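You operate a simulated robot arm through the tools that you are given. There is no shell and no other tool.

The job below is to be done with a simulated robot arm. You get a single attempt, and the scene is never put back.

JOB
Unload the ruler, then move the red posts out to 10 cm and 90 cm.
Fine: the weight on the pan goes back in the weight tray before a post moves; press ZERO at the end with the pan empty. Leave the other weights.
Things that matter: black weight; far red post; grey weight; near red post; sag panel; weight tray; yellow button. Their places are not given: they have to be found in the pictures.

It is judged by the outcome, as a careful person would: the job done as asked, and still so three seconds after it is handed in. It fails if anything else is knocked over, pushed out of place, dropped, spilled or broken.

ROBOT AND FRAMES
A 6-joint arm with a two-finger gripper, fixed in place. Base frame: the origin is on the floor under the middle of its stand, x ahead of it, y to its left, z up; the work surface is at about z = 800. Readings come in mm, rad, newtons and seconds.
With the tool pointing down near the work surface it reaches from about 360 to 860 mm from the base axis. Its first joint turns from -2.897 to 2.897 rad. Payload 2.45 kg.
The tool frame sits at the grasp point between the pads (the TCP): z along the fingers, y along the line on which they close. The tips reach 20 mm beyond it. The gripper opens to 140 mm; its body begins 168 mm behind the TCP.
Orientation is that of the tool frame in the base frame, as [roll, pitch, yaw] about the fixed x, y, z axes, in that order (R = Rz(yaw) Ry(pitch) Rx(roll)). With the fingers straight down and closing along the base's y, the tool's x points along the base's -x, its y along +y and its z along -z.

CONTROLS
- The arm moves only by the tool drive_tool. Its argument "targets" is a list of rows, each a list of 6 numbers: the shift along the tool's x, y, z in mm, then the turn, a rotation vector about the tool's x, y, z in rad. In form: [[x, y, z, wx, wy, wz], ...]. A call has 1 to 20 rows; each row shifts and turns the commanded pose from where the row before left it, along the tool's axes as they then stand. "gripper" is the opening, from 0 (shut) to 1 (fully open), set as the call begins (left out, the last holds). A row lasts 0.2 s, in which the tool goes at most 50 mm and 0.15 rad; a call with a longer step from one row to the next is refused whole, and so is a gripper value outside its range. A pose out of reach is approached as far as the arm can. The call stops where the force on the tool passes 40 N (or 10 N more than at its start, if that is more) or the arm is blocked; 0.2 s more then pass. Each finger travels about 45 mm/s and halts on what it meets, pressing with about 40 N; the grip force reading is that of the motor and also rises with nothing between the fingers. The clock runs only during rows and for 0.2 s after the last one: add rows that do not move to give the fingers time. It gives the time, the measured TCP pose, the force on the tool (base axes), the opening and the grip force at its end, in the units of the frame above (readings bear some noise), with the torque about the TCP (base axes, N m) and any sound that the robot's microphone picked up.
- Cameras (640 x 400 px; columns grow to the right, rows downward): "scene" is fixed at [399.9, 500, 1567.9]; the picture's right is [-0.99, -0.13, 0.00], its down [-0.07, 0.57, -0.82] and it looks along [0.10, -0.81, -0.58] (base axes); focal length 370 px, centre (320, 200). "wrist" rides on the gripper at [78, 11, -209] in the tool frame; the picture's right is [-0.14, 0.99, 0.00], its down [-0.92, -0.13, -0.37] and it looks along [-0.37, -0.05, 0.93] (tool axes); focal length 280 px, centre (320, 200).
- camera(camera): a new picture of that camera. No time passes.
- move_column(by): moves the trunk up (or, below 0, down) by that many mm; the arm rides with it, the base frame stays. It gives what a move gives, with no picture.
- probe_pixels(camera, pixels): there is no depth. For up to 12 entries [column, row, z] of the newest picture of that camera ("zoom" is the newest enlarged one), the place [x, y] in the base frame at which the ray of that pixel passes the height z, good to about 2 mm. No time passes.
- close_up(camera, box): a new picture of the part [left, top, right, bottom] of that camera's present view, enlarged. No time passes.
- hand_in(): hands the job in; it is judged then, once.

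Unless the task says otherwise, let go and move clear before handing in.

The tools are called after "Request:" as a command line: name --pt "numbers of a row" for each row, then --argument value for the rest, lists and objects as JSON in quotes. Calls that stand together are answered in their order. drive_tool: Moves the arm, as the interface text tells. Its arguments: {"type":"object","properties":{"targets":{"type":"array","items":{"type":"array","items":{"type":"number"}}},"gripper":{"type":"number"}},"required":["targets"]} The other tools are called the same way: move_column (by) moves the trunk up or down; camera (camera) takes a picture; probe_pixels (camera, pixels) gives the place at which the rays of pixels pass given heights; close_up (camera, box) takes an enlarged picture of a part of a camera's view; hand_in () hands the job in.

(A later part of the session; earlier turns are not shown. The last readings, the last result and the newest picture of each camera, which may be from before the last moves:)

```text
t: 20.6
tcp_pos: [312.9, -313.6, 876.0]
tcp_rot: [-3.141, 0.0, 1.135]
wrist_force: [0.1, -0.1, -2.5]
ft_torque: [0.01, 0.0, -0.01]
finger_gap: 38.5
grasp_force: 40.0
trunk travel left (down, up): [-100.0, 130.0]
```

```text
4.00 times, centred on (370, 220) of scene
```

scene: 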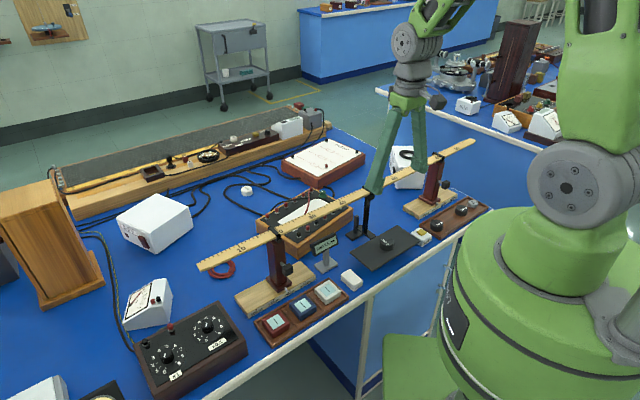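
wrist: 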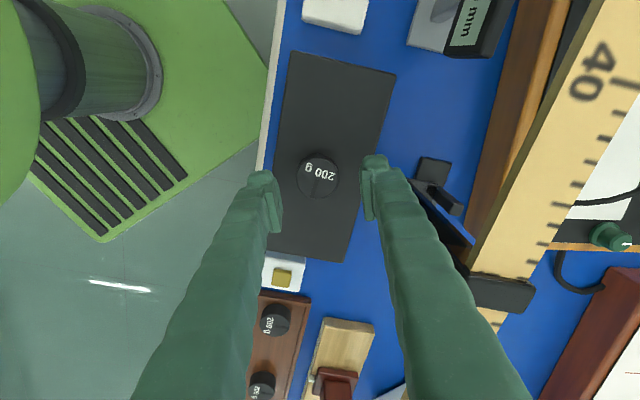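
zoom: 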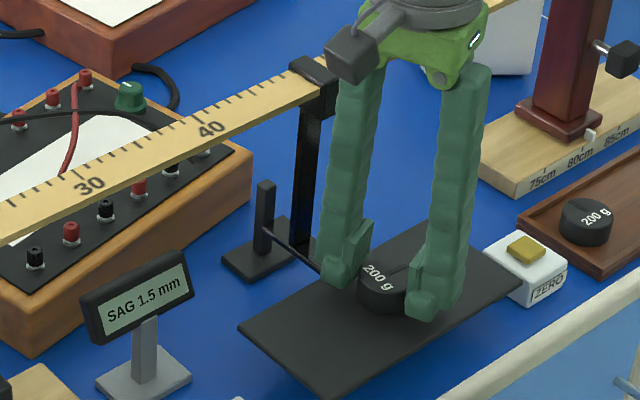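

The weight is held level and the sag reads 1.5 mm. I'll raise it to z≈960 and carry it over the free tray slot, at about (100,-494).

Request:
drive_tool --pt "0 0 -20 0 0 0" --pt "0 0 -30 0 0 0" --pt "0 0 -30 0 0 0" --pt "-18 -8.24 -5 0 0 0" --pt "-36 -16.49 0 0 0 0" --pt "-36 -16.49 0 0 0 0" --pt "-36 -16.49 0 0 0 0" --pt "-36 -16.49 0 0 0 0" --pt "-36 -16.49 0 0 0 0" --pt "-36 -16.49 0 0 0 0" --pt "-18 -8.22 0 0 0 0" --pt "0 0 0 0 0 0" --gripper 0.1

Request:
camera --camera "wrist"

Request:
close_up --camera "scene" --box '[380, 140, 508, 240]'

```text
t: 23.2
tcp_pos: [99.9, -491.3, 959.9]
tcp_rot: [3.14, -0.001, 1.134]
wrist_force: [-0.1, -0.1, -2.2]
ft_torque: [0.02, 0.02, 0.02]
finger_gap: 38.3
grasp_force: 39.9
trunk travel left (down, up): [-100.0, 130.0]
```

```text
taken
```

wrist: 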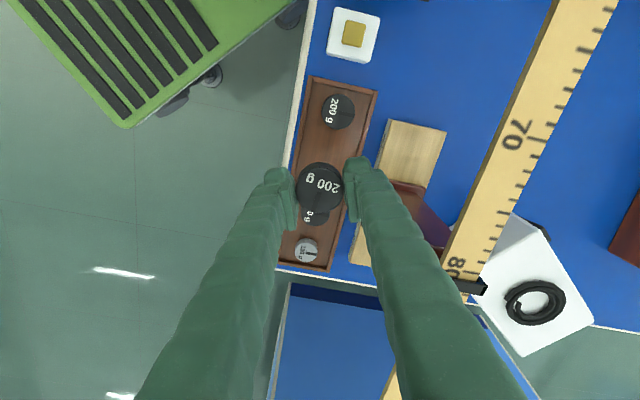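

```text
4.00 times, centred on (444, 190) of scene
```

zoom: 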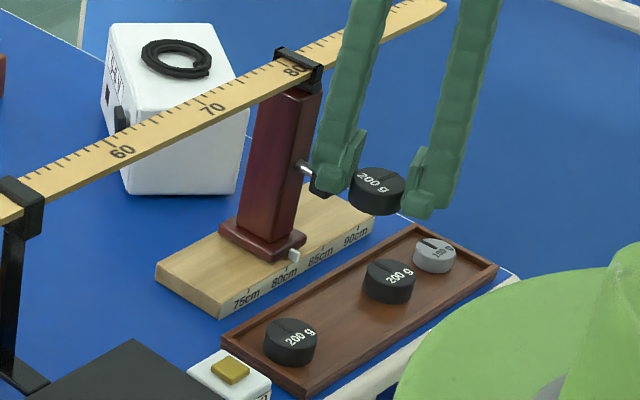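

The weight is held over the tray region; the tray's other weights appear at wrist (338,110) and (316,215). I'll probe for a check of the neighbours and the tray outline from this view.

Request:
close_up --camera "wrist" --box '[250, 60, 410, 290]'

Request:
probe_pixels --camera "wrist" --pixels '[[336.5, 110, 822], [306, 250, 822], [311, 77, 810], [377, 91, 810], [331, 271, 810], [277, 262, 810], [388, 120, 825], [445, 131, 825], [322, 182, 955], [322, 182, 950]]'

```text
1.74 times, centred on (330, 175) of wrist
```

zoom: 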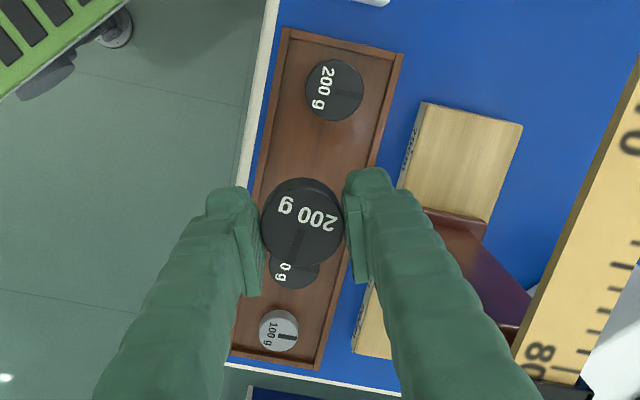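

```text
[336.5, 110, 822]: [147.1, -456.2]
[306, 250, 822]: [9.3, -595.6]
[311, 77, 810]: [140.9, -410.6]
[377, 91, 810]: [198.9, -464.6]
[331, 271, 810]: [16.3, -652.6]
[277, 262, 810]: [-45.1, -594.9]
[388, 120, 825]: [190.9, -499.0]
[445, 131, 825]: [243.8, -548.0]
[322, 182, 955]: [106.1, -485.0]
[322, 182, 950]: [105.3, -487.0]
```

The neighbours check out (A≈(147,-457), grey≈(9,-596)), so the drop point at s≈278, d≈424 leaves about 8 mm finger clearance. I'll descend to z≈845 and look.

Request:
drive_tool --pt "-1.35 3.72 30 0 0 0" --pt "0 0 30 0 0 0" --pt "0 0 30 0 0 0" --pt "0 0 15 0 0 0" --pt "0 0 8 0 0 0" --pt "0 0 0 0 0 0" --gripper 0.1

Request:
camera --camera "wrist"

Request:
close_up --camera "scene" --box '[405, 170, 485, 240]'

```text
t: 24.6
tcp_pos: [104.5, -497.0, 847.5]
tcp_rot: [3.141, 0.0, 1.133]
wrist_force: [1.2, -0.3, -1.7]
ft_torque: [0.02, -0.02, 0.0]
finger_gap: 38.6
grasp_force: 40.0
trunk travel left (down, up): [-100.0, 130.0]
```

```text
taken
```

wrist: 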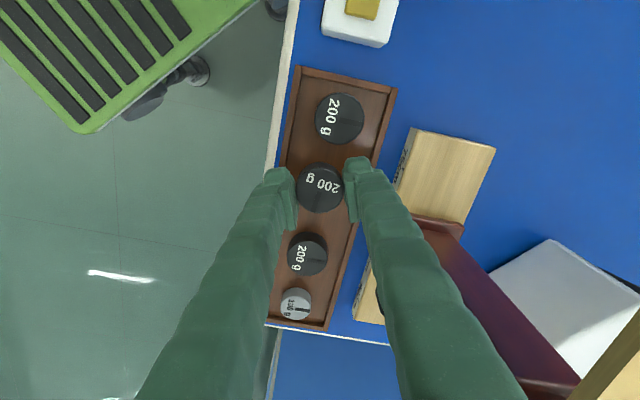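

```text
5.71 times, centred on (445, 205) of scene
```

zoom: 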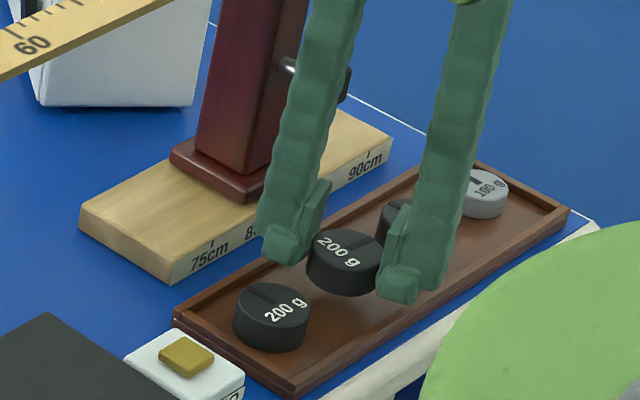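

The weight hangs over a free part of the tray with clear gaps to both neighbours and no contact so far (force about -2 N). I'll lower 10 mm more and watch closely.

Request:
drive_tool --pt "0 0 5 0 0 0" --pt "0 0 3 0 0 0" --pt "0 0 2 0 0 0" --pt "0 0 0 0 0 0" --gripper 0.1

Request:
close_up --camera "scene" --box '[425, 195, 475, 235]'

Request:
close_up --camera "wrist" --box '[250, 60, 410, 160]'

```text
t: 25.6
tcp_pos: [103.8, -495.1, 837.2]
tcp_rot: [-3.14, 0.001, 1.135]
wrist_force: [0.9, 0.2, -2.5]
ft_torque: [-0.02, -0.02, -0.03]
finger_gap: 38.5
grasp_force: 40.4
trunk travel left (down, up): [-100.0, 130.0]
```

```text
10.00 times, centred on (450, 215) of scene
```

zoom: 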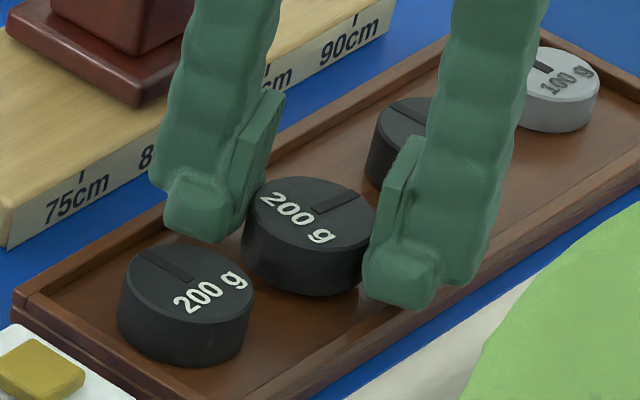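

```text
4.00 times, centred on (330, 110) of wrist
```

zoom: 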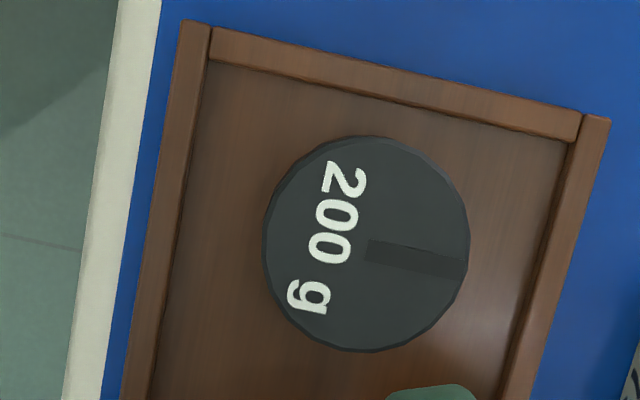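

There is still a thin gap under the weight and the force is still -2.5 N. I'll lower 2 mm at a time and read the force.

Request:
drive_tool --pt "0 0 1 0 0 0" --pt "0 0 1 0 0 0" --pt "0 0 0 0 0 0" --gripper 0.1

Request:
drive_tool --pt "0 0 1 0 0 0" --pt "0 0 0 0 0 0" --gripper 0.1

Request:
close_up --camera "scene" --box '[425, 195, 475, 235]'

```text
t: 26.4
tcp_pos: [103.3, -496.8, 836.4]
tcp_rot: [-3.141, 0.0, 1.134]
wrist_force: [1.0, -0.4, -1.6]
ft_torque: [0.0, -0.05, -0.03]
finger_gap: 38.1
grasp_force: 39.9
trunk travel left (down, up): [-100.0, 130.0]
```

```text
t: 27.0
tcp_pos: [103.1, -496.3, 835.5]
tcp_rot: [-3.141, -0.001, 1.136]
wrist_force: [0.0, -0.2, -2.3]
ft_torque: [-0.03, -0.03, 0.0]
finger_gap: 38.2
grasp_force: 40.5
trunk travel left (down, up): [-100.0, 130.0]
```

```text
10.00 times, centred on (450, 215) of scene
```

zoom: 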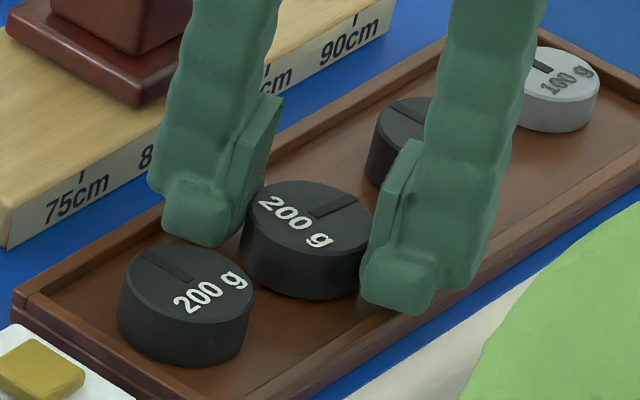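

No contact yet at z≈835. I'll continue 1 mm at a time.

Request:
drive_tool --pt "0 0 1 0 0 0" --pt "0 0 0 0 0 0" --gripper 0.1

Request:
drive_tool --pt "0 0 1 0 0 0" --pt "0 0 0 0 0 0" --gripper 0.1

Request:
close_up --camera "scene" --box '[435, 205, 467, 225]'

```text
t: 27.6
tcp_pos: [104.6, -496.4, 834.0]
tcp_rot: [3.141, 0.0, 1.134]
wrist_force: [-0.2, 0.3, -2.1]
ft_torque: [-0.02, 0.0, -0.02]
finger_gap: 38.2
grasp_force: 40.1
trunk travel left (down, up): [-100.0, 130.0]
```

```text
t: 28.2
tcp_pos: [104.4, -497.5, 834.2]
tcp_rot: [3.141, -0.001, 1.135]
wrist_force: [-0.6, 0.1, 4.9]
ft_torque: [0.19, 0.23, -0.01]
finger_gap: 38.2
grasp_force: 39.8
trunk travel left (down, up): [-100.0, 130.0]
```

```text
16.00 times, centred on (451, 215) of scene
```

zoom: 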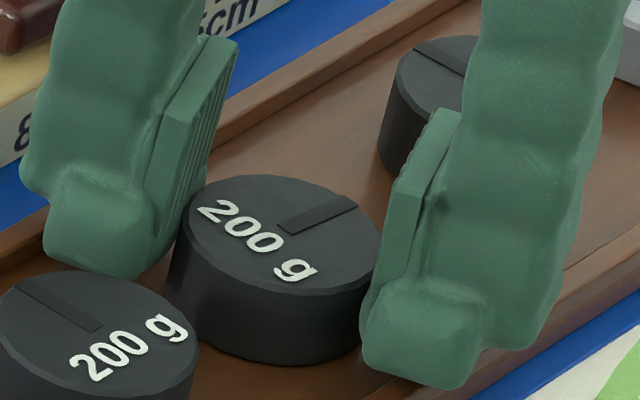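

The force jumped to +4.9 N with a torque that puts the contact about 42 mm toward the robot: the near fingertip is just touching the tray rim, with the weight about a millimetre above the floor. I'll lift 0.7 mm to unload the rim, then open a little to let the weight settle.

Request:
drive_tool --pt "0 0 -0.7 0 0 0" --pt "0 0 0 0 0 0" --gripper 0.1

```text
t: 28.8
tcp_pos: [104.6, -496.5, 834.0]
tcp_rot: [-3.141, 0.001, 1.134]
wrist_force: [-0.1, 0.5, -2.0]
ft_torque: [0.01, 0.0, 0.01]
finger_gap: 38.2
grasp_force: 39.3
trunk travel left (down, up): [-100.0, 130.0]
```

The rim contact is gone (-2.0 N, no torque). Opening now by about 12 mm in total.

Request:
drive_tool --pt "0 0 0 0 0 0" --pt "0 0 0 0 0 0" --pt "0 0 0 0 0 0" --gripper 0.36

Request:
close_up --camera "scene" --box '[425, 195, 475, 235]'

Request:
close_up --camera "wrist" --box '[250, 80, 410, 240]'

```text
t: 29.6
tcp_pos: [104.1, -497.0, 834.1]
tcp_rot: [-3.141, 0.0, 1.136]
wrist_force: [0.2, -0.6, 1.2]
ft_torque: [-0.02, 0.07, 0.0]
finger_gap: 50.4
grasp_force: 0.0
trunk travel left (down, up): [-100.0, 130.0]
```

```text
10.00 times, centred on (450, 215) of scene
```

zoom: 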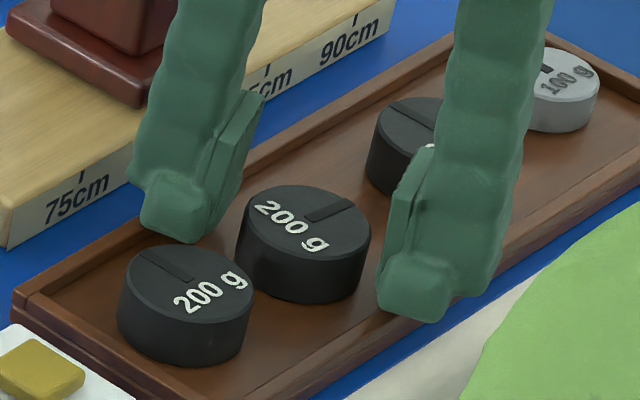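

```text
2.50 times, centred on (330, 160) of wrist
```

zoom: 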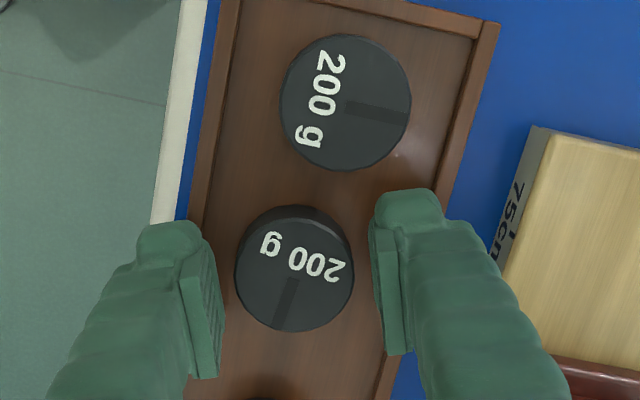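

The weight now rests in the tray, upright and clear of its neighbours. I'll lift straight up and verify the tray and sag panel.

Request:
drive_tool --pt "0 0 -5 0 0 0" --pt "0 0 -20 0 0 0" --pt "0 0 -40 0 0 0" --pt "0 0 -40 0 0 0" --pt "0 0 -40 0 0 0" --pt "0 0 -40 0 0 0" --pt "0 0 -15 0 0 0" --pt "0 0 0 0 0 0" --gripper 0.36

Request:
camera --camera "wrist"

Request:
close_up --camera "scene" --box '[330, 140, 500, 270]'

Request:
close_up --camera "scene" --box '[225, 225, 353, 325]'

```text
t: 31.4
tcp_pos: [103.4, -496.9, 1035.0]
tcp_rot: [3.141, 0.0, 1.136]
wrist_force: [0.3, 0.3, 0.1]
ft_torque: [0.03, 0.02, -0.01]
finger_gap: 50.5
grasp_force: 0.1
trunk travel left (down, up): [-100.0, 130.0]
```

```text
taken
```

wrist: 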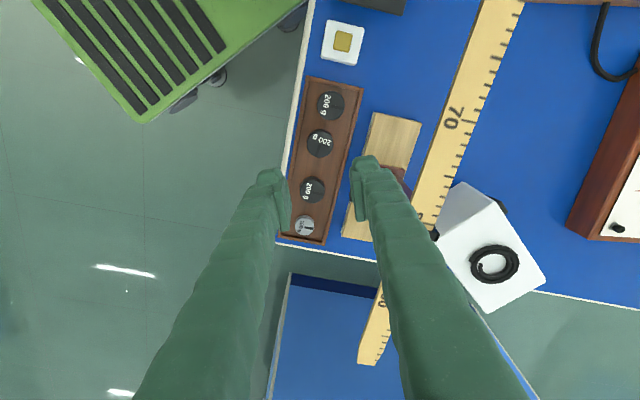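

```text
3.08 times, centred on (415, 205) of scene
```

zoom: 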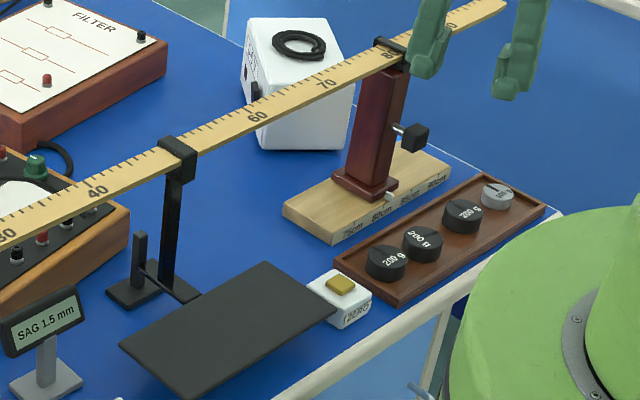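

```text
4.00 times, centred on (289, 275) of scene
```

zoom: 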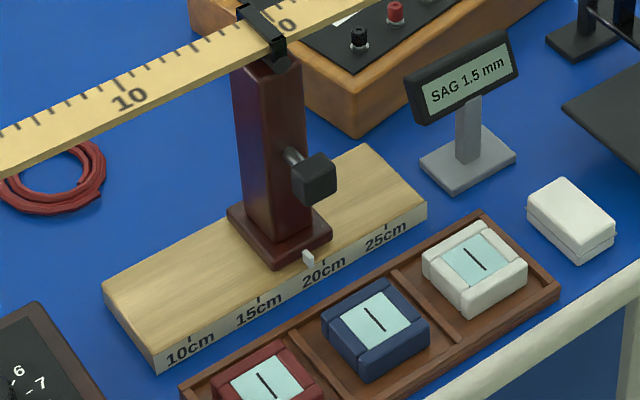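

The tray now holds all four weights, the pan is empty and the panel reads 1.5 mm; the near post is still at ~19 cm and the far one at ~81 cm. I'll turn the tool back so the fingers close along the ruler, and look down on the far post's knob.

Request:
drive_tool --pt "0 0 0 0 0 -0.13575" --pt "0 0 0 0 0 -0.13575" --pt "0 0 0 0 0 -0.13575" --pt "0 0 0 0 0 -0.13575" --pt "0 0 0 0 0 -0.13575" --pt "0 0 0 0 0 -0.13575" --pt "0 0 0 0 0 -0.13575" --pt "0 0 0 0 0 -0.13575" --pt "0 0 0 0 0 -0.13575" --pt "-15 -37 0 0 0 0" --pt "0 0 0 0 0 0" --gripper 0.5

Request:
camera --camera "wrist"

Request:
close_up --camera "wrist" --box '[240, 120, 400, 260]'

Request:
close_up --camera "scene" --box '[410, 145, 474, 225]'

```text
t: 33.8
tcp_pos: [87.9, -532.1, 1030.0]
tcp_rot: [3.14, 0.0, 2.355]
wrist_force: [-0.5, -0.3, -0.4]
ft_torque: [-0.01, -0.02, -0.01]
finger_gap: 70.2
grasp_force: 0.1
trunk travel left (down, up): [-100.0, 130.0]
```

```text
taken
```

wrist: 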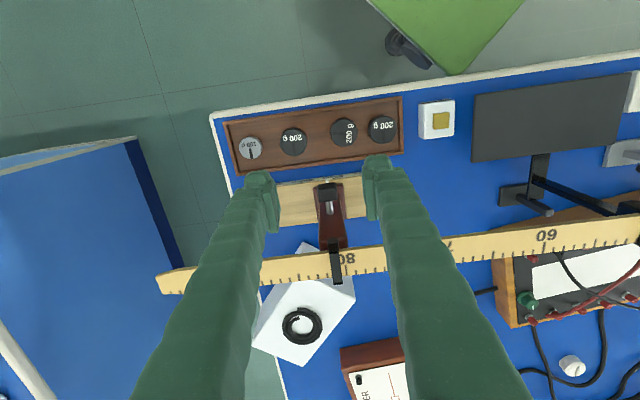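

```text
2.86 times, centred on (320, 190) of wrist
```

zoom: 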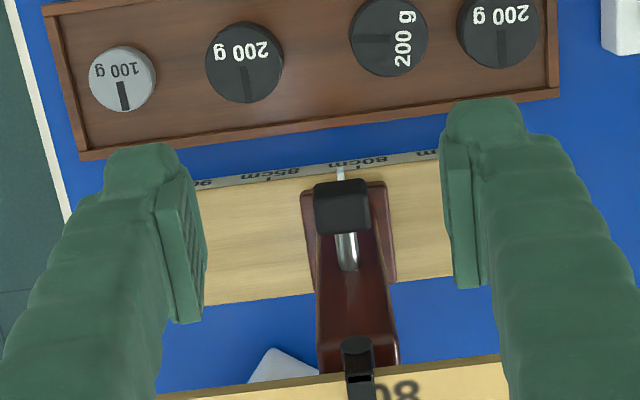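

```text
5.00 times, centred on (442, 185) of scene
```

zoom: 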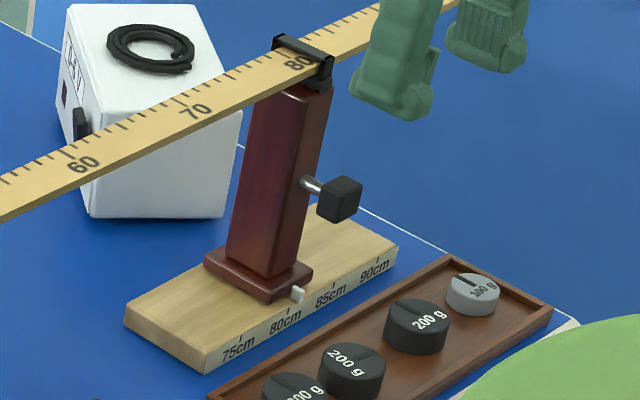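

Seen from above, the knob is at wrist (327.7,192.5) and the pointer at (327,181). I'll probe it with both cameras for its exact place, and the ruler's near edge.

Request:
probe_pixels --camera "wrist" --pixels '[[327.7, 192.5, 900], [327.7, 192.5, 910], [319.4, 192, 910], [336.8, 191, 910], [327, 180.9, 825], [337, 241, 975], [300, 257, 975], [430, 235, 975]]'

Request:
probe_pixels --camera "scene" --pixels '[[446.4, 184.8, 900], [446.4, 184.8, 910], [437.6, 204, 820], [437.6, 204, 830], [424.5, 216, 812], [434, 210, 812], [443.5, 204.5, 812], [453, 198.5, 812]]'

```text
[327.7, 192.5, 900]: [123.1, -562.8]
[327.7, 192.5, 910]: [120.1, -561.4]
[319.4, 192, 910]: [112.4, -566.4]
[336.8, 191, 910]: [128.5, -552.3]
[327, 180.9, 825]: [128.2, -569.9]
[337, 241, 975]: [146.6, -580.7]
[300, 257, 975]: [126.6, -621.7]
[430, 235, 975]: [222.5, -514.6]
```

```text
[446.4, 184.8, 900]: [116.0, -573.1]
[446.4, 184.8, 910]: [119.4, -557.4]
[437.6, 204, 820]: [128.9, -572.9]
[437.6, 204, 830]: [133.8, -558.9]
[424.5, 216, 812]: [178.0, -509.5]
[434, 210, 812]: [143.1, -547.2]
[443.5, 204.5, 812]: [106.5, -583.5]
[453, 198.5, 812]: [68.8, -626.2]
```

The far knob is at about (120,-561.5,907), roughly 21 mm wide, and its pointer is at s≈313. I'll zoom in on the scale marks to find where the 90 cm and 10 cm ticks lie.

Request:
close_up --camera "scene" --box '[416, 188, 464, 222]'

Request:
close_up --camera "scene" --box '[240, 270, 320, 322]'

```text
11.76 times, centred on (440, 205) of scene
```

zoom: 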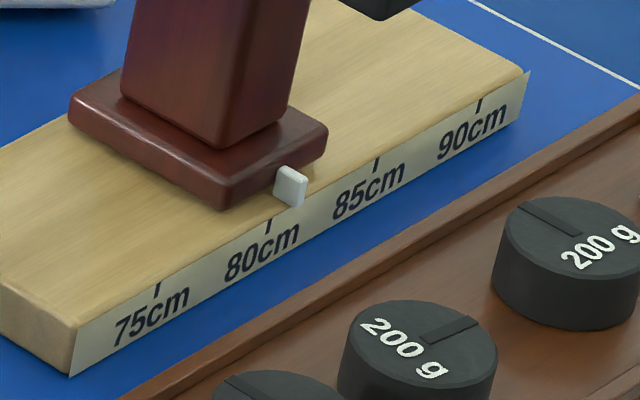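

```text
7.69 times, centred on (280, 296) of scene
```

zoom: 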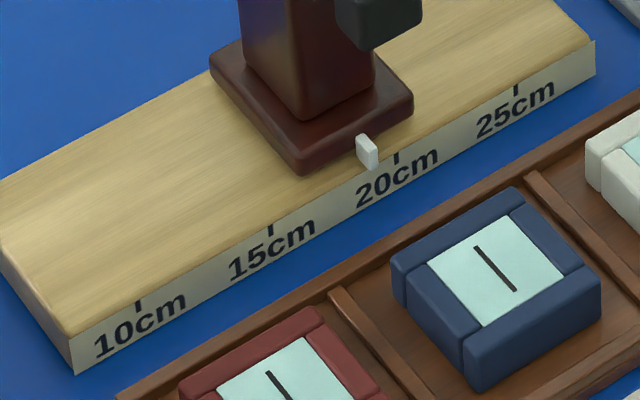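

I can see the ticks clearly: near base 10 cm at zoom (138,307), 15 at (270,231), 20 at (397,158), 25 at (516,90). I'll probe these for positions.

Request:
probe_pixels --camera "zoom" --pixels '[[138, 307, 818], [270, 231, 818], [397, 158, 818], [516, 90, 818], [138, 301, 822], [270, 225, 822], [72, 370, 800], [594, 75, 800], [65, 335, 822], [595, 42, 822], [371, 166, 822], [371, 166, 826]]'

Request:
probe_pixels --camera "scene" --pixels '[[426.15, 212.66, 818], [435.6, 207.1, 818], [444.85, 202.0, 818], [453.6, 196.9, 818], [438, 204.6, 822], [438, 204.6, 826]]'

```text
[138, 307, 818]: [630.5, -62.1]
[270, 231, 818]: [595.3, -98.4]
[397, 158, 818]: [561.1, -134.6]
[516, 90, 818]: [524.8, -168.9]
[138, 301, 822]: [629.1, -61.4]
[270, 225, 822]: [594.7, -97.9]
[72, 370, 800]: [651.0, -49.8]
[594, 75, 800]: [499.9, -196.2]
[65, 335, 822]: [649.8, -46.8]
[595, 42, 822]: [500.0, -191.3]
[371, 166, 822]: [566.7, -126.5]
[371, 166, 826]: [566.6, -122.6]
```

```text
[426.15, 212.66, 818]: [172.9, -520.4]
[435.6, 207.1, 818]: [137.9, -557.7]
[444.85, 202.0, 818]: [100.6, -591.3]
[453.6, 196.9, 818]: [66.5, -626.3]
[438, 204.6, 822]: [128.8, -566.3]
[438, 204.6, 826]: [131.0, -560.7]
```

The ticks confirm the scale (90 cm at s≈400, 10 cm at s≈-400); the near pointer is at ≈19.0 cm and the far one at ≈81.2 cm. I'll move over the far knob, keeping the fingers away from the ruler's edge, and descend partway.

Request:
drive_tool --pt "-18 1 0 0 0 0" --pt "-18 1 0 0 0 0" --pt "0 0 20 0 0 0" --pt "0 0 20 0 0 0" --pt "0 0 20 0 0 0" --pt "0 0 0 0 0 0" --gripper 0.5

Request:
camera --camera "wrist"

Request:
close_up --camera "scene" --box '[400, 140, 480, 220]'

```text
t: 35.2
tcp_pos: [115.3, -558.0, 972.3]
tcp_rot: [3.14, 0.0, 2.356]
wrist_force: [-0.2, -0.2, 0.5]
ft_torque: [-0.01, -0.02, 0.01]
finger_gap: 69.9
grasp_force: 0.1
trunk travel left (down, up): [-100.0, 130.0]
```

```text
taken
```

wrist: 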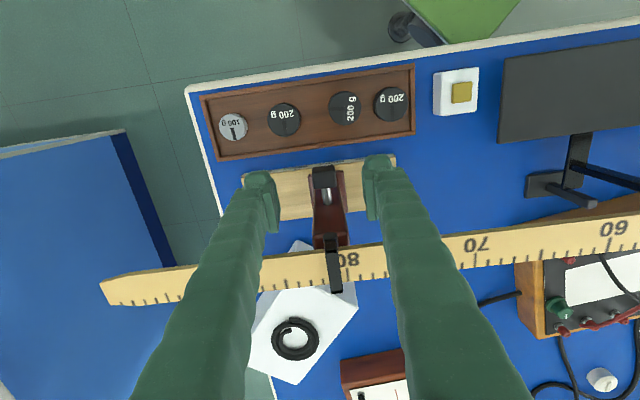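

```text
5.00 times, centred on (440, 180) of scene
```

zoom: 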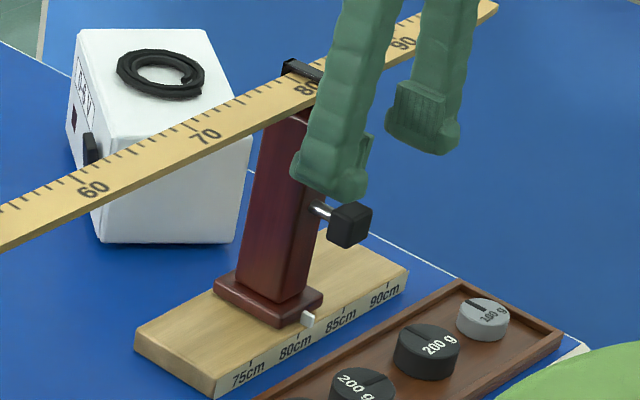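

The knob (324,177) is centred between the fingertips, and the fingers are clear of the ruler. I'll descend to about z 909 around the knob.

Request:
drive_tool --pt "0 0 20 0 0 0" --pt "0 0 20 0 0 0" --pt "0 0 15 0 0 0" --pt "0 0 7 0 0 0" --pt "0 0 0 0 0 0" --gripper 0.5

Request:
camera --camera "wrist"

Request:
close_up --camera "scene" --box '[400, 140, 480, 220]'

```text
t: 36.4
tcp_pos: [114.1, -556.5, 910.4]
tcp_rot: [-3.14, 0.001, 2.356]
wrist_force: [0.0, -0.3, -0.1]
ft_torque: [0.0, -0.01, 0.06]
finger_gap: 69.8
grasp_force: 0.0
trunk travel left (down, up): [-100.0, 130.0]
```

```text
taken
```

wrist: 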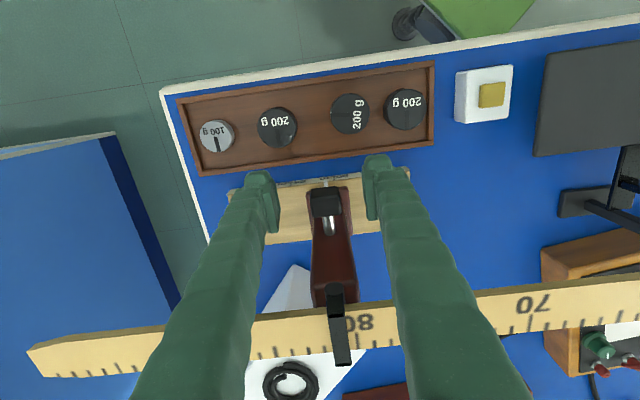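

```text
5.00 times, centred on (440, 180) of scene
```

zoom: 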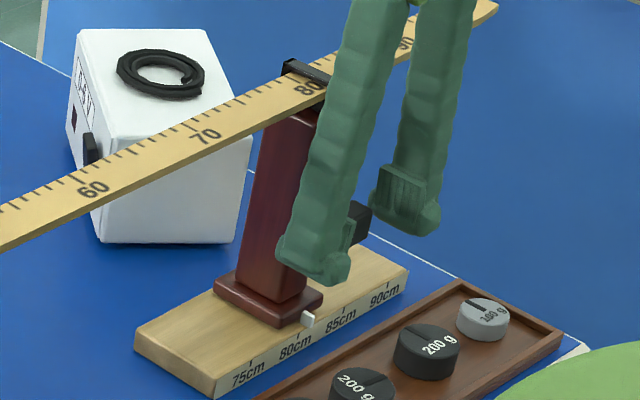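

The knob (325,200) lies between the pads at the right height. I'll close on it.

Request:
drive_tool --pt "0 0 0 0 0 0" --pt "0 0 0 0 0 0" --pt "0 0 0 0 0 0" --pt "0 0 0 0 0 0" --gripper 0.05

Request:
close_up --camera "wrist" --box '[240, 130, 400, 330]'

Request:
close_up --camera "scene" --box '[400, 140, 480, 220]'

```text
t: 37.4
tcp_pos: [113.4, -557.7, 911.2]
tcp_rot: [-3.141, 0.0, 2.355]
wrist_force: [-1.0, -1.0, -2.3]
ft_torque: [-0.03, 0.01, -0.02]
finger_gap: 23.5
grasp_force: 32.1
trunk travel left (down, up): [-100.0, 130.0]
```

```text
2.00 times, centred on (320, 230) of wrist
```

zoom: 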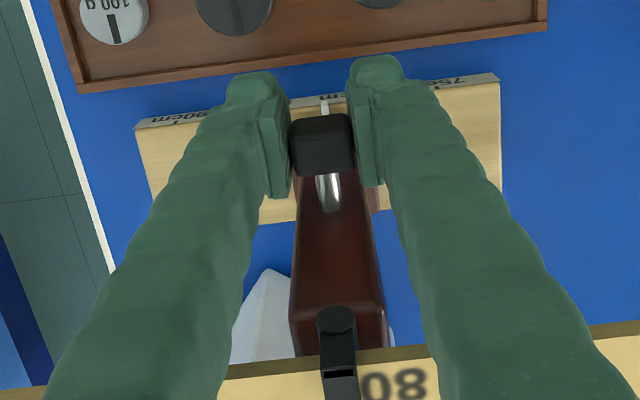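

```text
5.00 times, centred on (440, 180) of scene
```

zoom: 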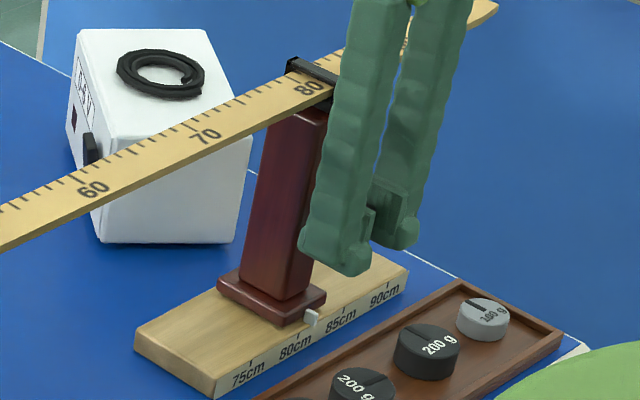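

The knob is gripped (gap 23.5 mm) and the post shifted a couple of mm freely, so it slides easily. I'll draw it outward along the ruler by 40 mm first and check the forces and the ruler.

Request:
drive_tool --pt "0 0 0 0 0 0" --pt "0 -3 0 0 0 0" --pt "0 -5 0 0 0 0" --pt "0 -6 0 0 0 0" --pt "0 -6 0 0 0 0" --pt "0 -6 0 0 0 0" --pt "0 -6 0 0 0 0" --pt "0 -5 0 0 0 0" --pt "0 -3 0 0 0 0" --pt "0 0 0 0 0 0" --gripper 0.05

Request:
camera --camera "scene"

Request:
close_up --camera "scene" --box '[400, 140, 480, 220]'

Request:
close_up --camera "scene" --box '[340, 170, 440, 230]'

```text
t: 39.6
tcp_pos: [85.9, -585.2, 911.1]
tcp_rot: [3.14, -0.002, 2.355]
wrist_force: [-1.8, 2.4, -13.7]
ft_torque: [0.1, 0.1, 0.0]
finger_gap: 23.2
grasp_force: 45.6
trunk travel left (down, up): [-100.0, 130.0]
```

```text
taken
```

scene: 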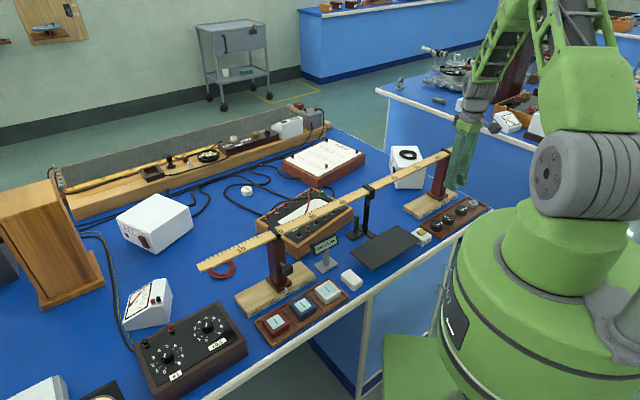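

```text
5.00 times, centred on (440, 180) of scene
```

zoom: 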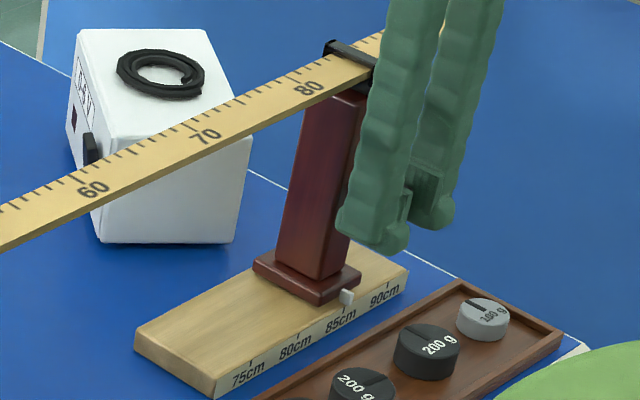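

```text
6.40 times, centred on (390, 200) of scene
```

zoom: 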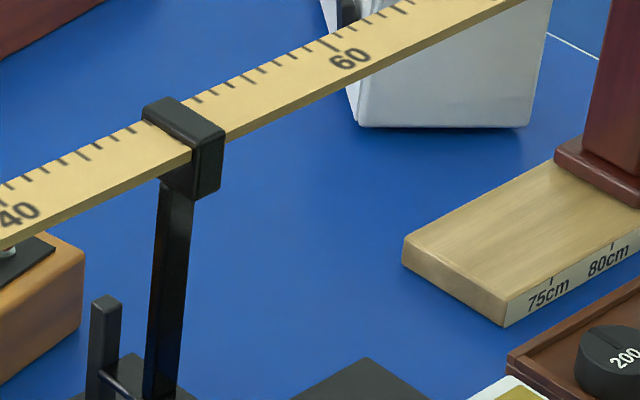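

The post slid to about 85 cm and the ruler stayed put, but the tool feels 13.7 N pulling down. I'll hold still a moment and re-read the force before going on.

Request:
drive_tool --pt "0 0 0 0 0 0" --pt "0 0 0 0 0 0" --gripper 0.05

Request:
close_up --camera "scene" --box '[425, 185, 473, 215]'

Request:
close_up --camera "wrist" --box '[240, 130, 400, 330]'

```text
t: 40.2
tcp_pos: [85.8, -584.1, 911.1]
tcp_rot: [3.141, -0.002, 2.356]
wrist_force: [-3.4, 3.8, -16.1]
ft_torque: [0.08, 0.1, 0.0]
finger_gap: 22.9
grasp_force: 45.4
trunk travel left (down, up): [-100.0, 130.0]
```

```text
13.33 times, centred on (449, 200) of scene
```

zoom: 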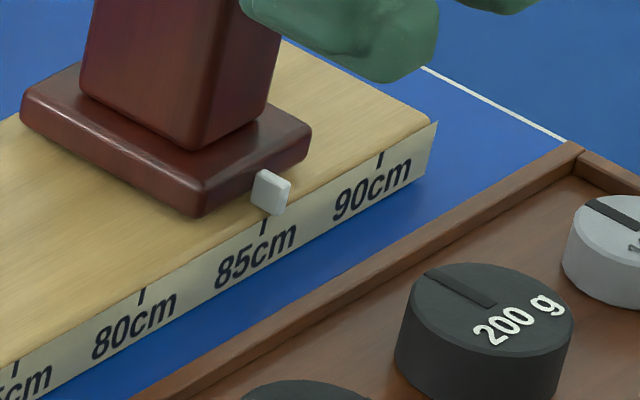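

```text
2.00 times, centred on (320, 230) of wrist
```

zoom: 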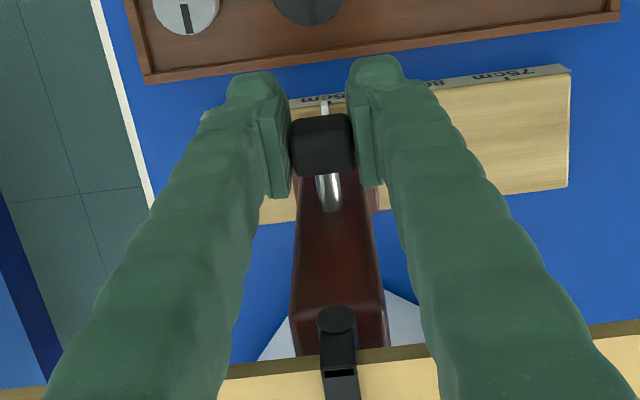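

The pull is steady at about -16 N, so the tool is slightly high relative to the knob's track. I'll ease down 0.7 mm and re-read.

Request:
drive_tool --pt "0 0 0.7 0 0 0" --pt "0 0 0 0 0 0" --gripper 0.05

```text
t: 40.8
tcp_pos: [85.7, -584.3, 909.9]
tcp_rot: [3.139, -0.002, 2.354]
wrist_force: [-4.9, 7.9, -11.9]
ft_torque: [0.33, 0.27, 0.01]
finger_gap: 22.9
grasp_force: 45.1
trunk travel left (down, up): [-100.0, 130.0]
```

Forces are small and within limits, so I'll keep this grip. I'll measure the pointer against the ticks now from both cameras to set the remaining travel.

Request:
close_up --camera "wrist" --box '[280, 165, 360, 215]'

Request:
probe_pixels --camera "scene" --pixels '[[437.53, 203.98, 824], [445.77, 199.6, 824], [435.65, 207.1, 818], [444.7, 202.1, 818], [453.5, 196.85, 818]]'

```text
8.00 times, centred on (320, 190) of wrist
```

zoom: 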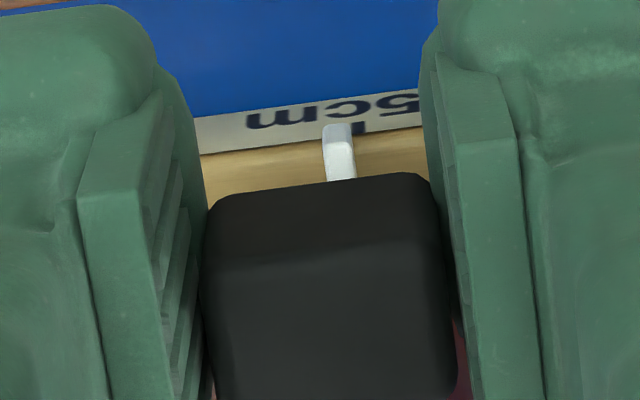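

```text
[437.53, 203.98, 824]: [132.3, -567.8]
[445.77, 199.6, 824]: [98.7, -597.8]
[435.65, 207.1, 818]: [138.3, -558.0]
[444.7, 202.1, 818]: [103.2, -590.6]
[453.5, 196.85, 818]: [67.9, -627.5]
```

From the wrist view the pointer (338,145) is about 3.5 mm past the 85 tick (360,122), i.e. ≈85.35 cm, leaving ≈46 mm. I'll move 40 mm further and then fine-tune.

Request:
drive_tool --pt "0 -3 0 0 0 0" --pt "0 -5 0 0 0 0" --pt "0 -6 0 0 0 0" --pt "0 -6 0 0 0 0" --pt "0 -6 0 0 0 0" --pt "0 -6 0 0 0 0" --pt "0 -5 0 0 0 0" --pt "0 -3 0 0 0 0" --pt "0 0 0 0 0 0" --gripper 0.05

Request:
close_up --camera "wrist" --box '[280, 165, 360, 215]'

Request:
close_up --camera "scene" --box '[425, 185, 473, 215]'

Request:
close_up --camera "scene" --box '[400, 130, 480, 210]'

```text
t: 42.8
tcp_pos: [59.1, -613.0, 911.0]
tcp_rot: [3.141, 0.0, 2.356]
wrist_force: [-5.1, 7.2, 4.0]
ft_torque: [0.22, 0.18, 0.03]
finger_gap: 22.9
grasp_force: 44.8
trunk travel left (down, up): [-100.0, 130.0]
```

```text
8.00 times, centred on (320, 190) of wrist
```

zoom: 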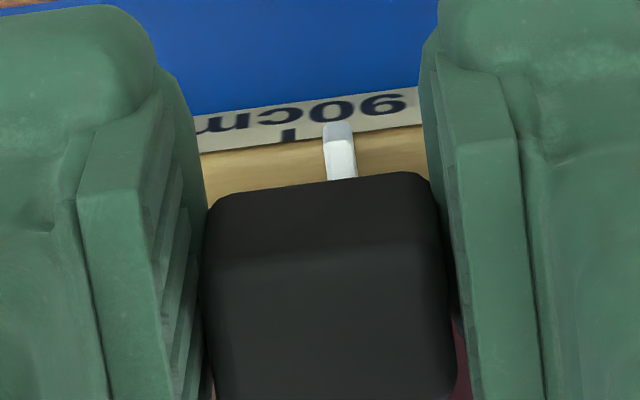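

```text
13.33 times, centred on (449, 200) of scene
```

zoom: 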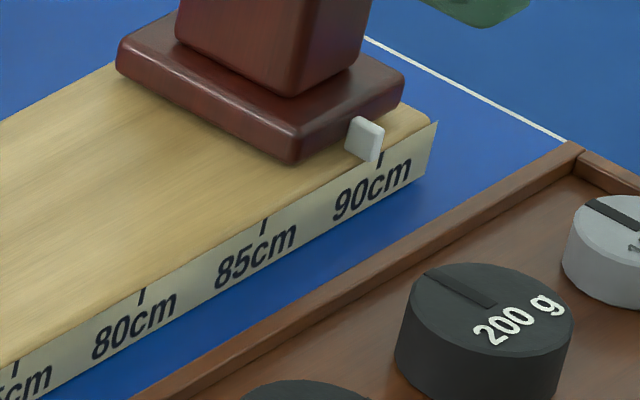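

```text
5.00 times, centred on (440, 170) of scene
```

zoom: 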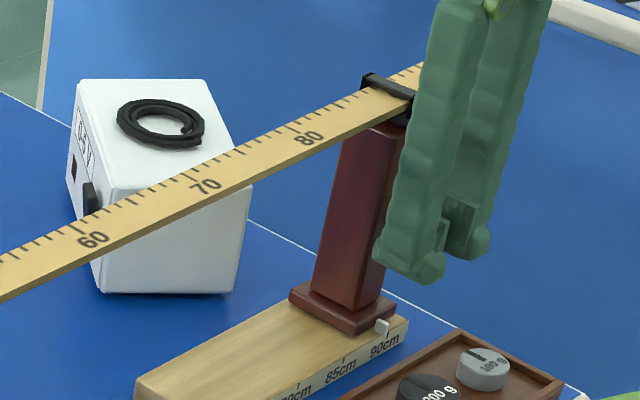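

From above, the pointer (338,130) is about 6.5 mm short of the 90 tick (290,135). I'll move 6.3 mm more and check.

Request:
drive_tool --pt "0 -2 0 0 0 0" --pt "0 -2.3 0 0 0 0" --pt "0 -2 0 0 0 0" --pt "0 0 0 0 0 0" --pt "0 0 0 0 0 0" --gripper 0.05

Request:
close_up --camera "wrist" --box '[280, 165, 360, 215]'

Request:
close_up --camera "scene" --box '[438, 185, 470, 205]'

```text
t: 44.0
tcp_pos: [52.3, -618.0, 911.8]
tcp_rot: [-3.139, 0.001, 2.356]
wrist_force: [-1.5, 0.3, 0.4]
ft_torque: [-0.17, -0.12, -0.03]
finger_gap: 23.2
grasp_force: 45.2
trunk travel left (down, up): [-100.0, 130.0]
```

```text
8.00 times, centred on (320, 190) of wrist
```

zoom: 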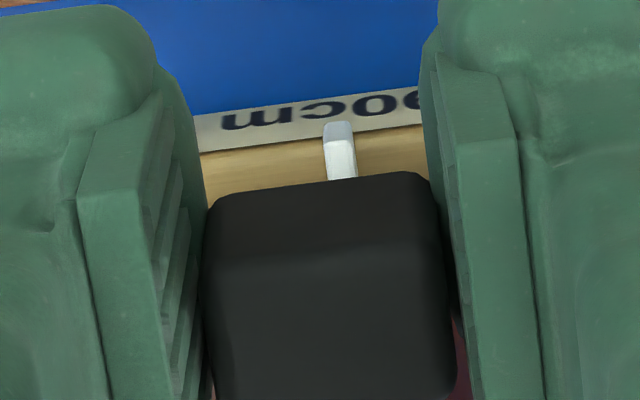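

```text
16.00 times, centred on (454, 195) of scene
```

zoom: 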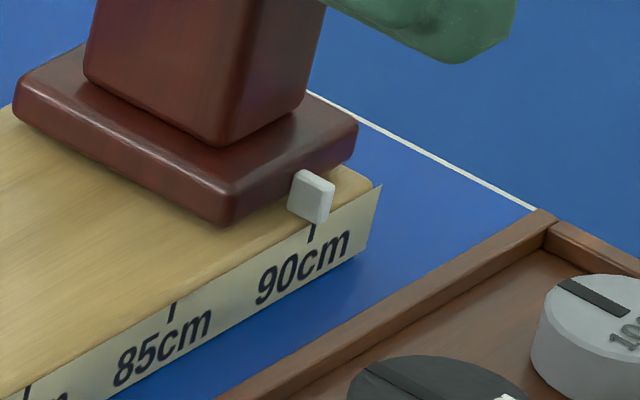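

The 90 tick is now hidden right behind the pointer in the wrist view, and in the scene view it sits just under the pointer (tick (312,233), pointer bottom (316,222)). I'll zoom in further to verify the alignment.

Request:
close_up --camera "wrist" --box '[308, 172, 340, 192]'

Request:
close_up --camera "scene" --box '[446, 190, 462, 200]'

```text
16.00 times, centred on (324, 182) of wrist
```

zoom: 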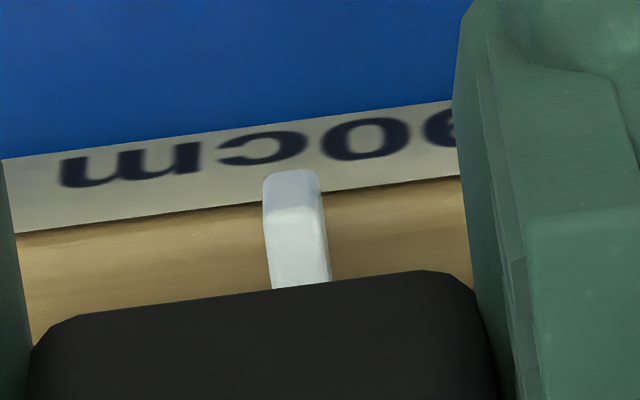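

```text
16.00 times, centred on (454, 195) of scene
```

zoom: 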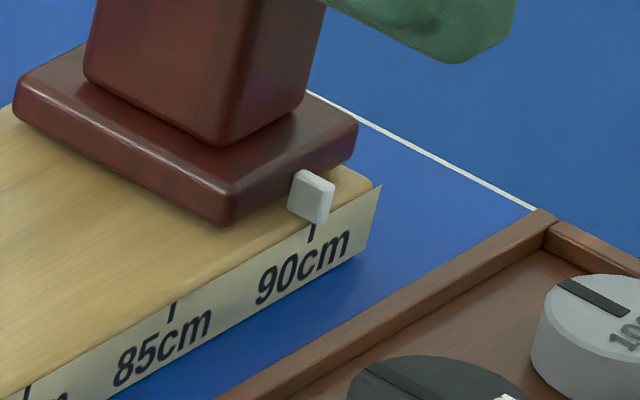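

The pointer covers the 90 tick within about 1.5 mm, but I want a better view of the front face. I'll let go of the knob and back off toward the robot to look at the scale from a flatter angle.

Request:
drive_tool --pt "0 0 0 0 0 0" --pt "0 0 0 0 0 0" --pt "0 0 0 0 0 0" --pt "15 0 0 0 0 0" --pt "25 0 0 0 0 0" --pt "30 0 0 0 0 0" --pt "30 0 0 0 0 0" --pt "0 0 0 0 0 0" --gripper 0.5

Request:
camera --camera "wrist"

Request:
close_up --camera "scene" --box '[438, 185, 470, 205]'

```text
t: 45.8
tcp_pos: [-18.2, -547.7, 910.8]
tcp_rot: [3.141, 0.0, 2.357]
wrist_force: [0.6, 0.0, 0.2]
ft_torque: [0.01, -0.03, -0.05]
finger_gap: 70.0
grasp_force: 0.1
trunk travel left (down, up): [-100.0, 130.0]
```

```text
taken
```

wrist: 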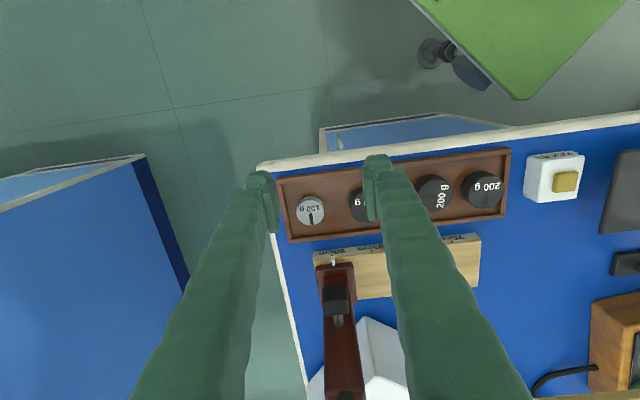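

```text
16.00 times, centred on (454, 195) of scene
```

zoom: 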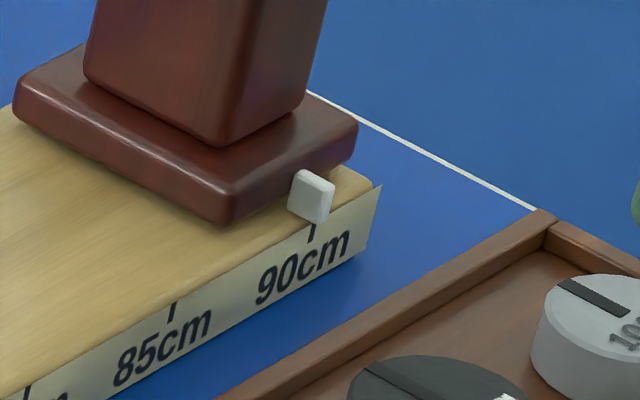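

The post stayed where it was when released. I'll zoom the wrist view on the 90 cm mark at (333,258).

Request:
close_up --camera "wrist" --box '[313, 240, 353, 265]'

Request:
close_up --camera "wrist" --box '[300, 230, 400, 290]'

```text
16.00 times, centred on (333, 252) of wrist
```

zoom: 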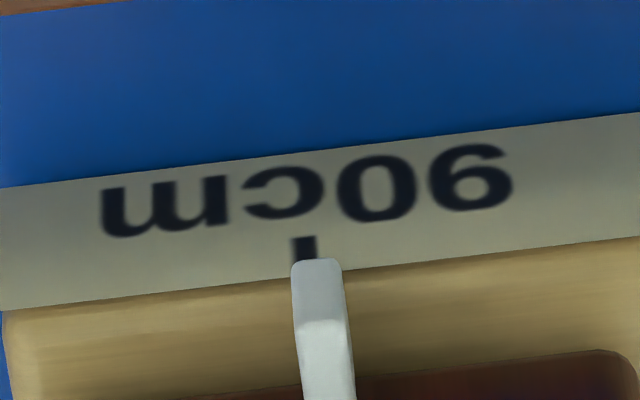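

```text
6.40 times, centred on (350, 260) of wrist
```

zoom: 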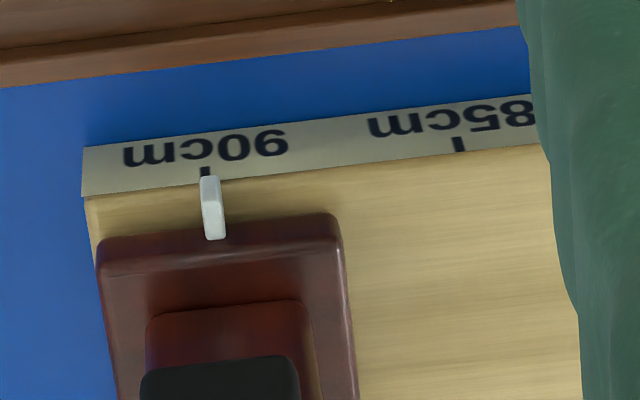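

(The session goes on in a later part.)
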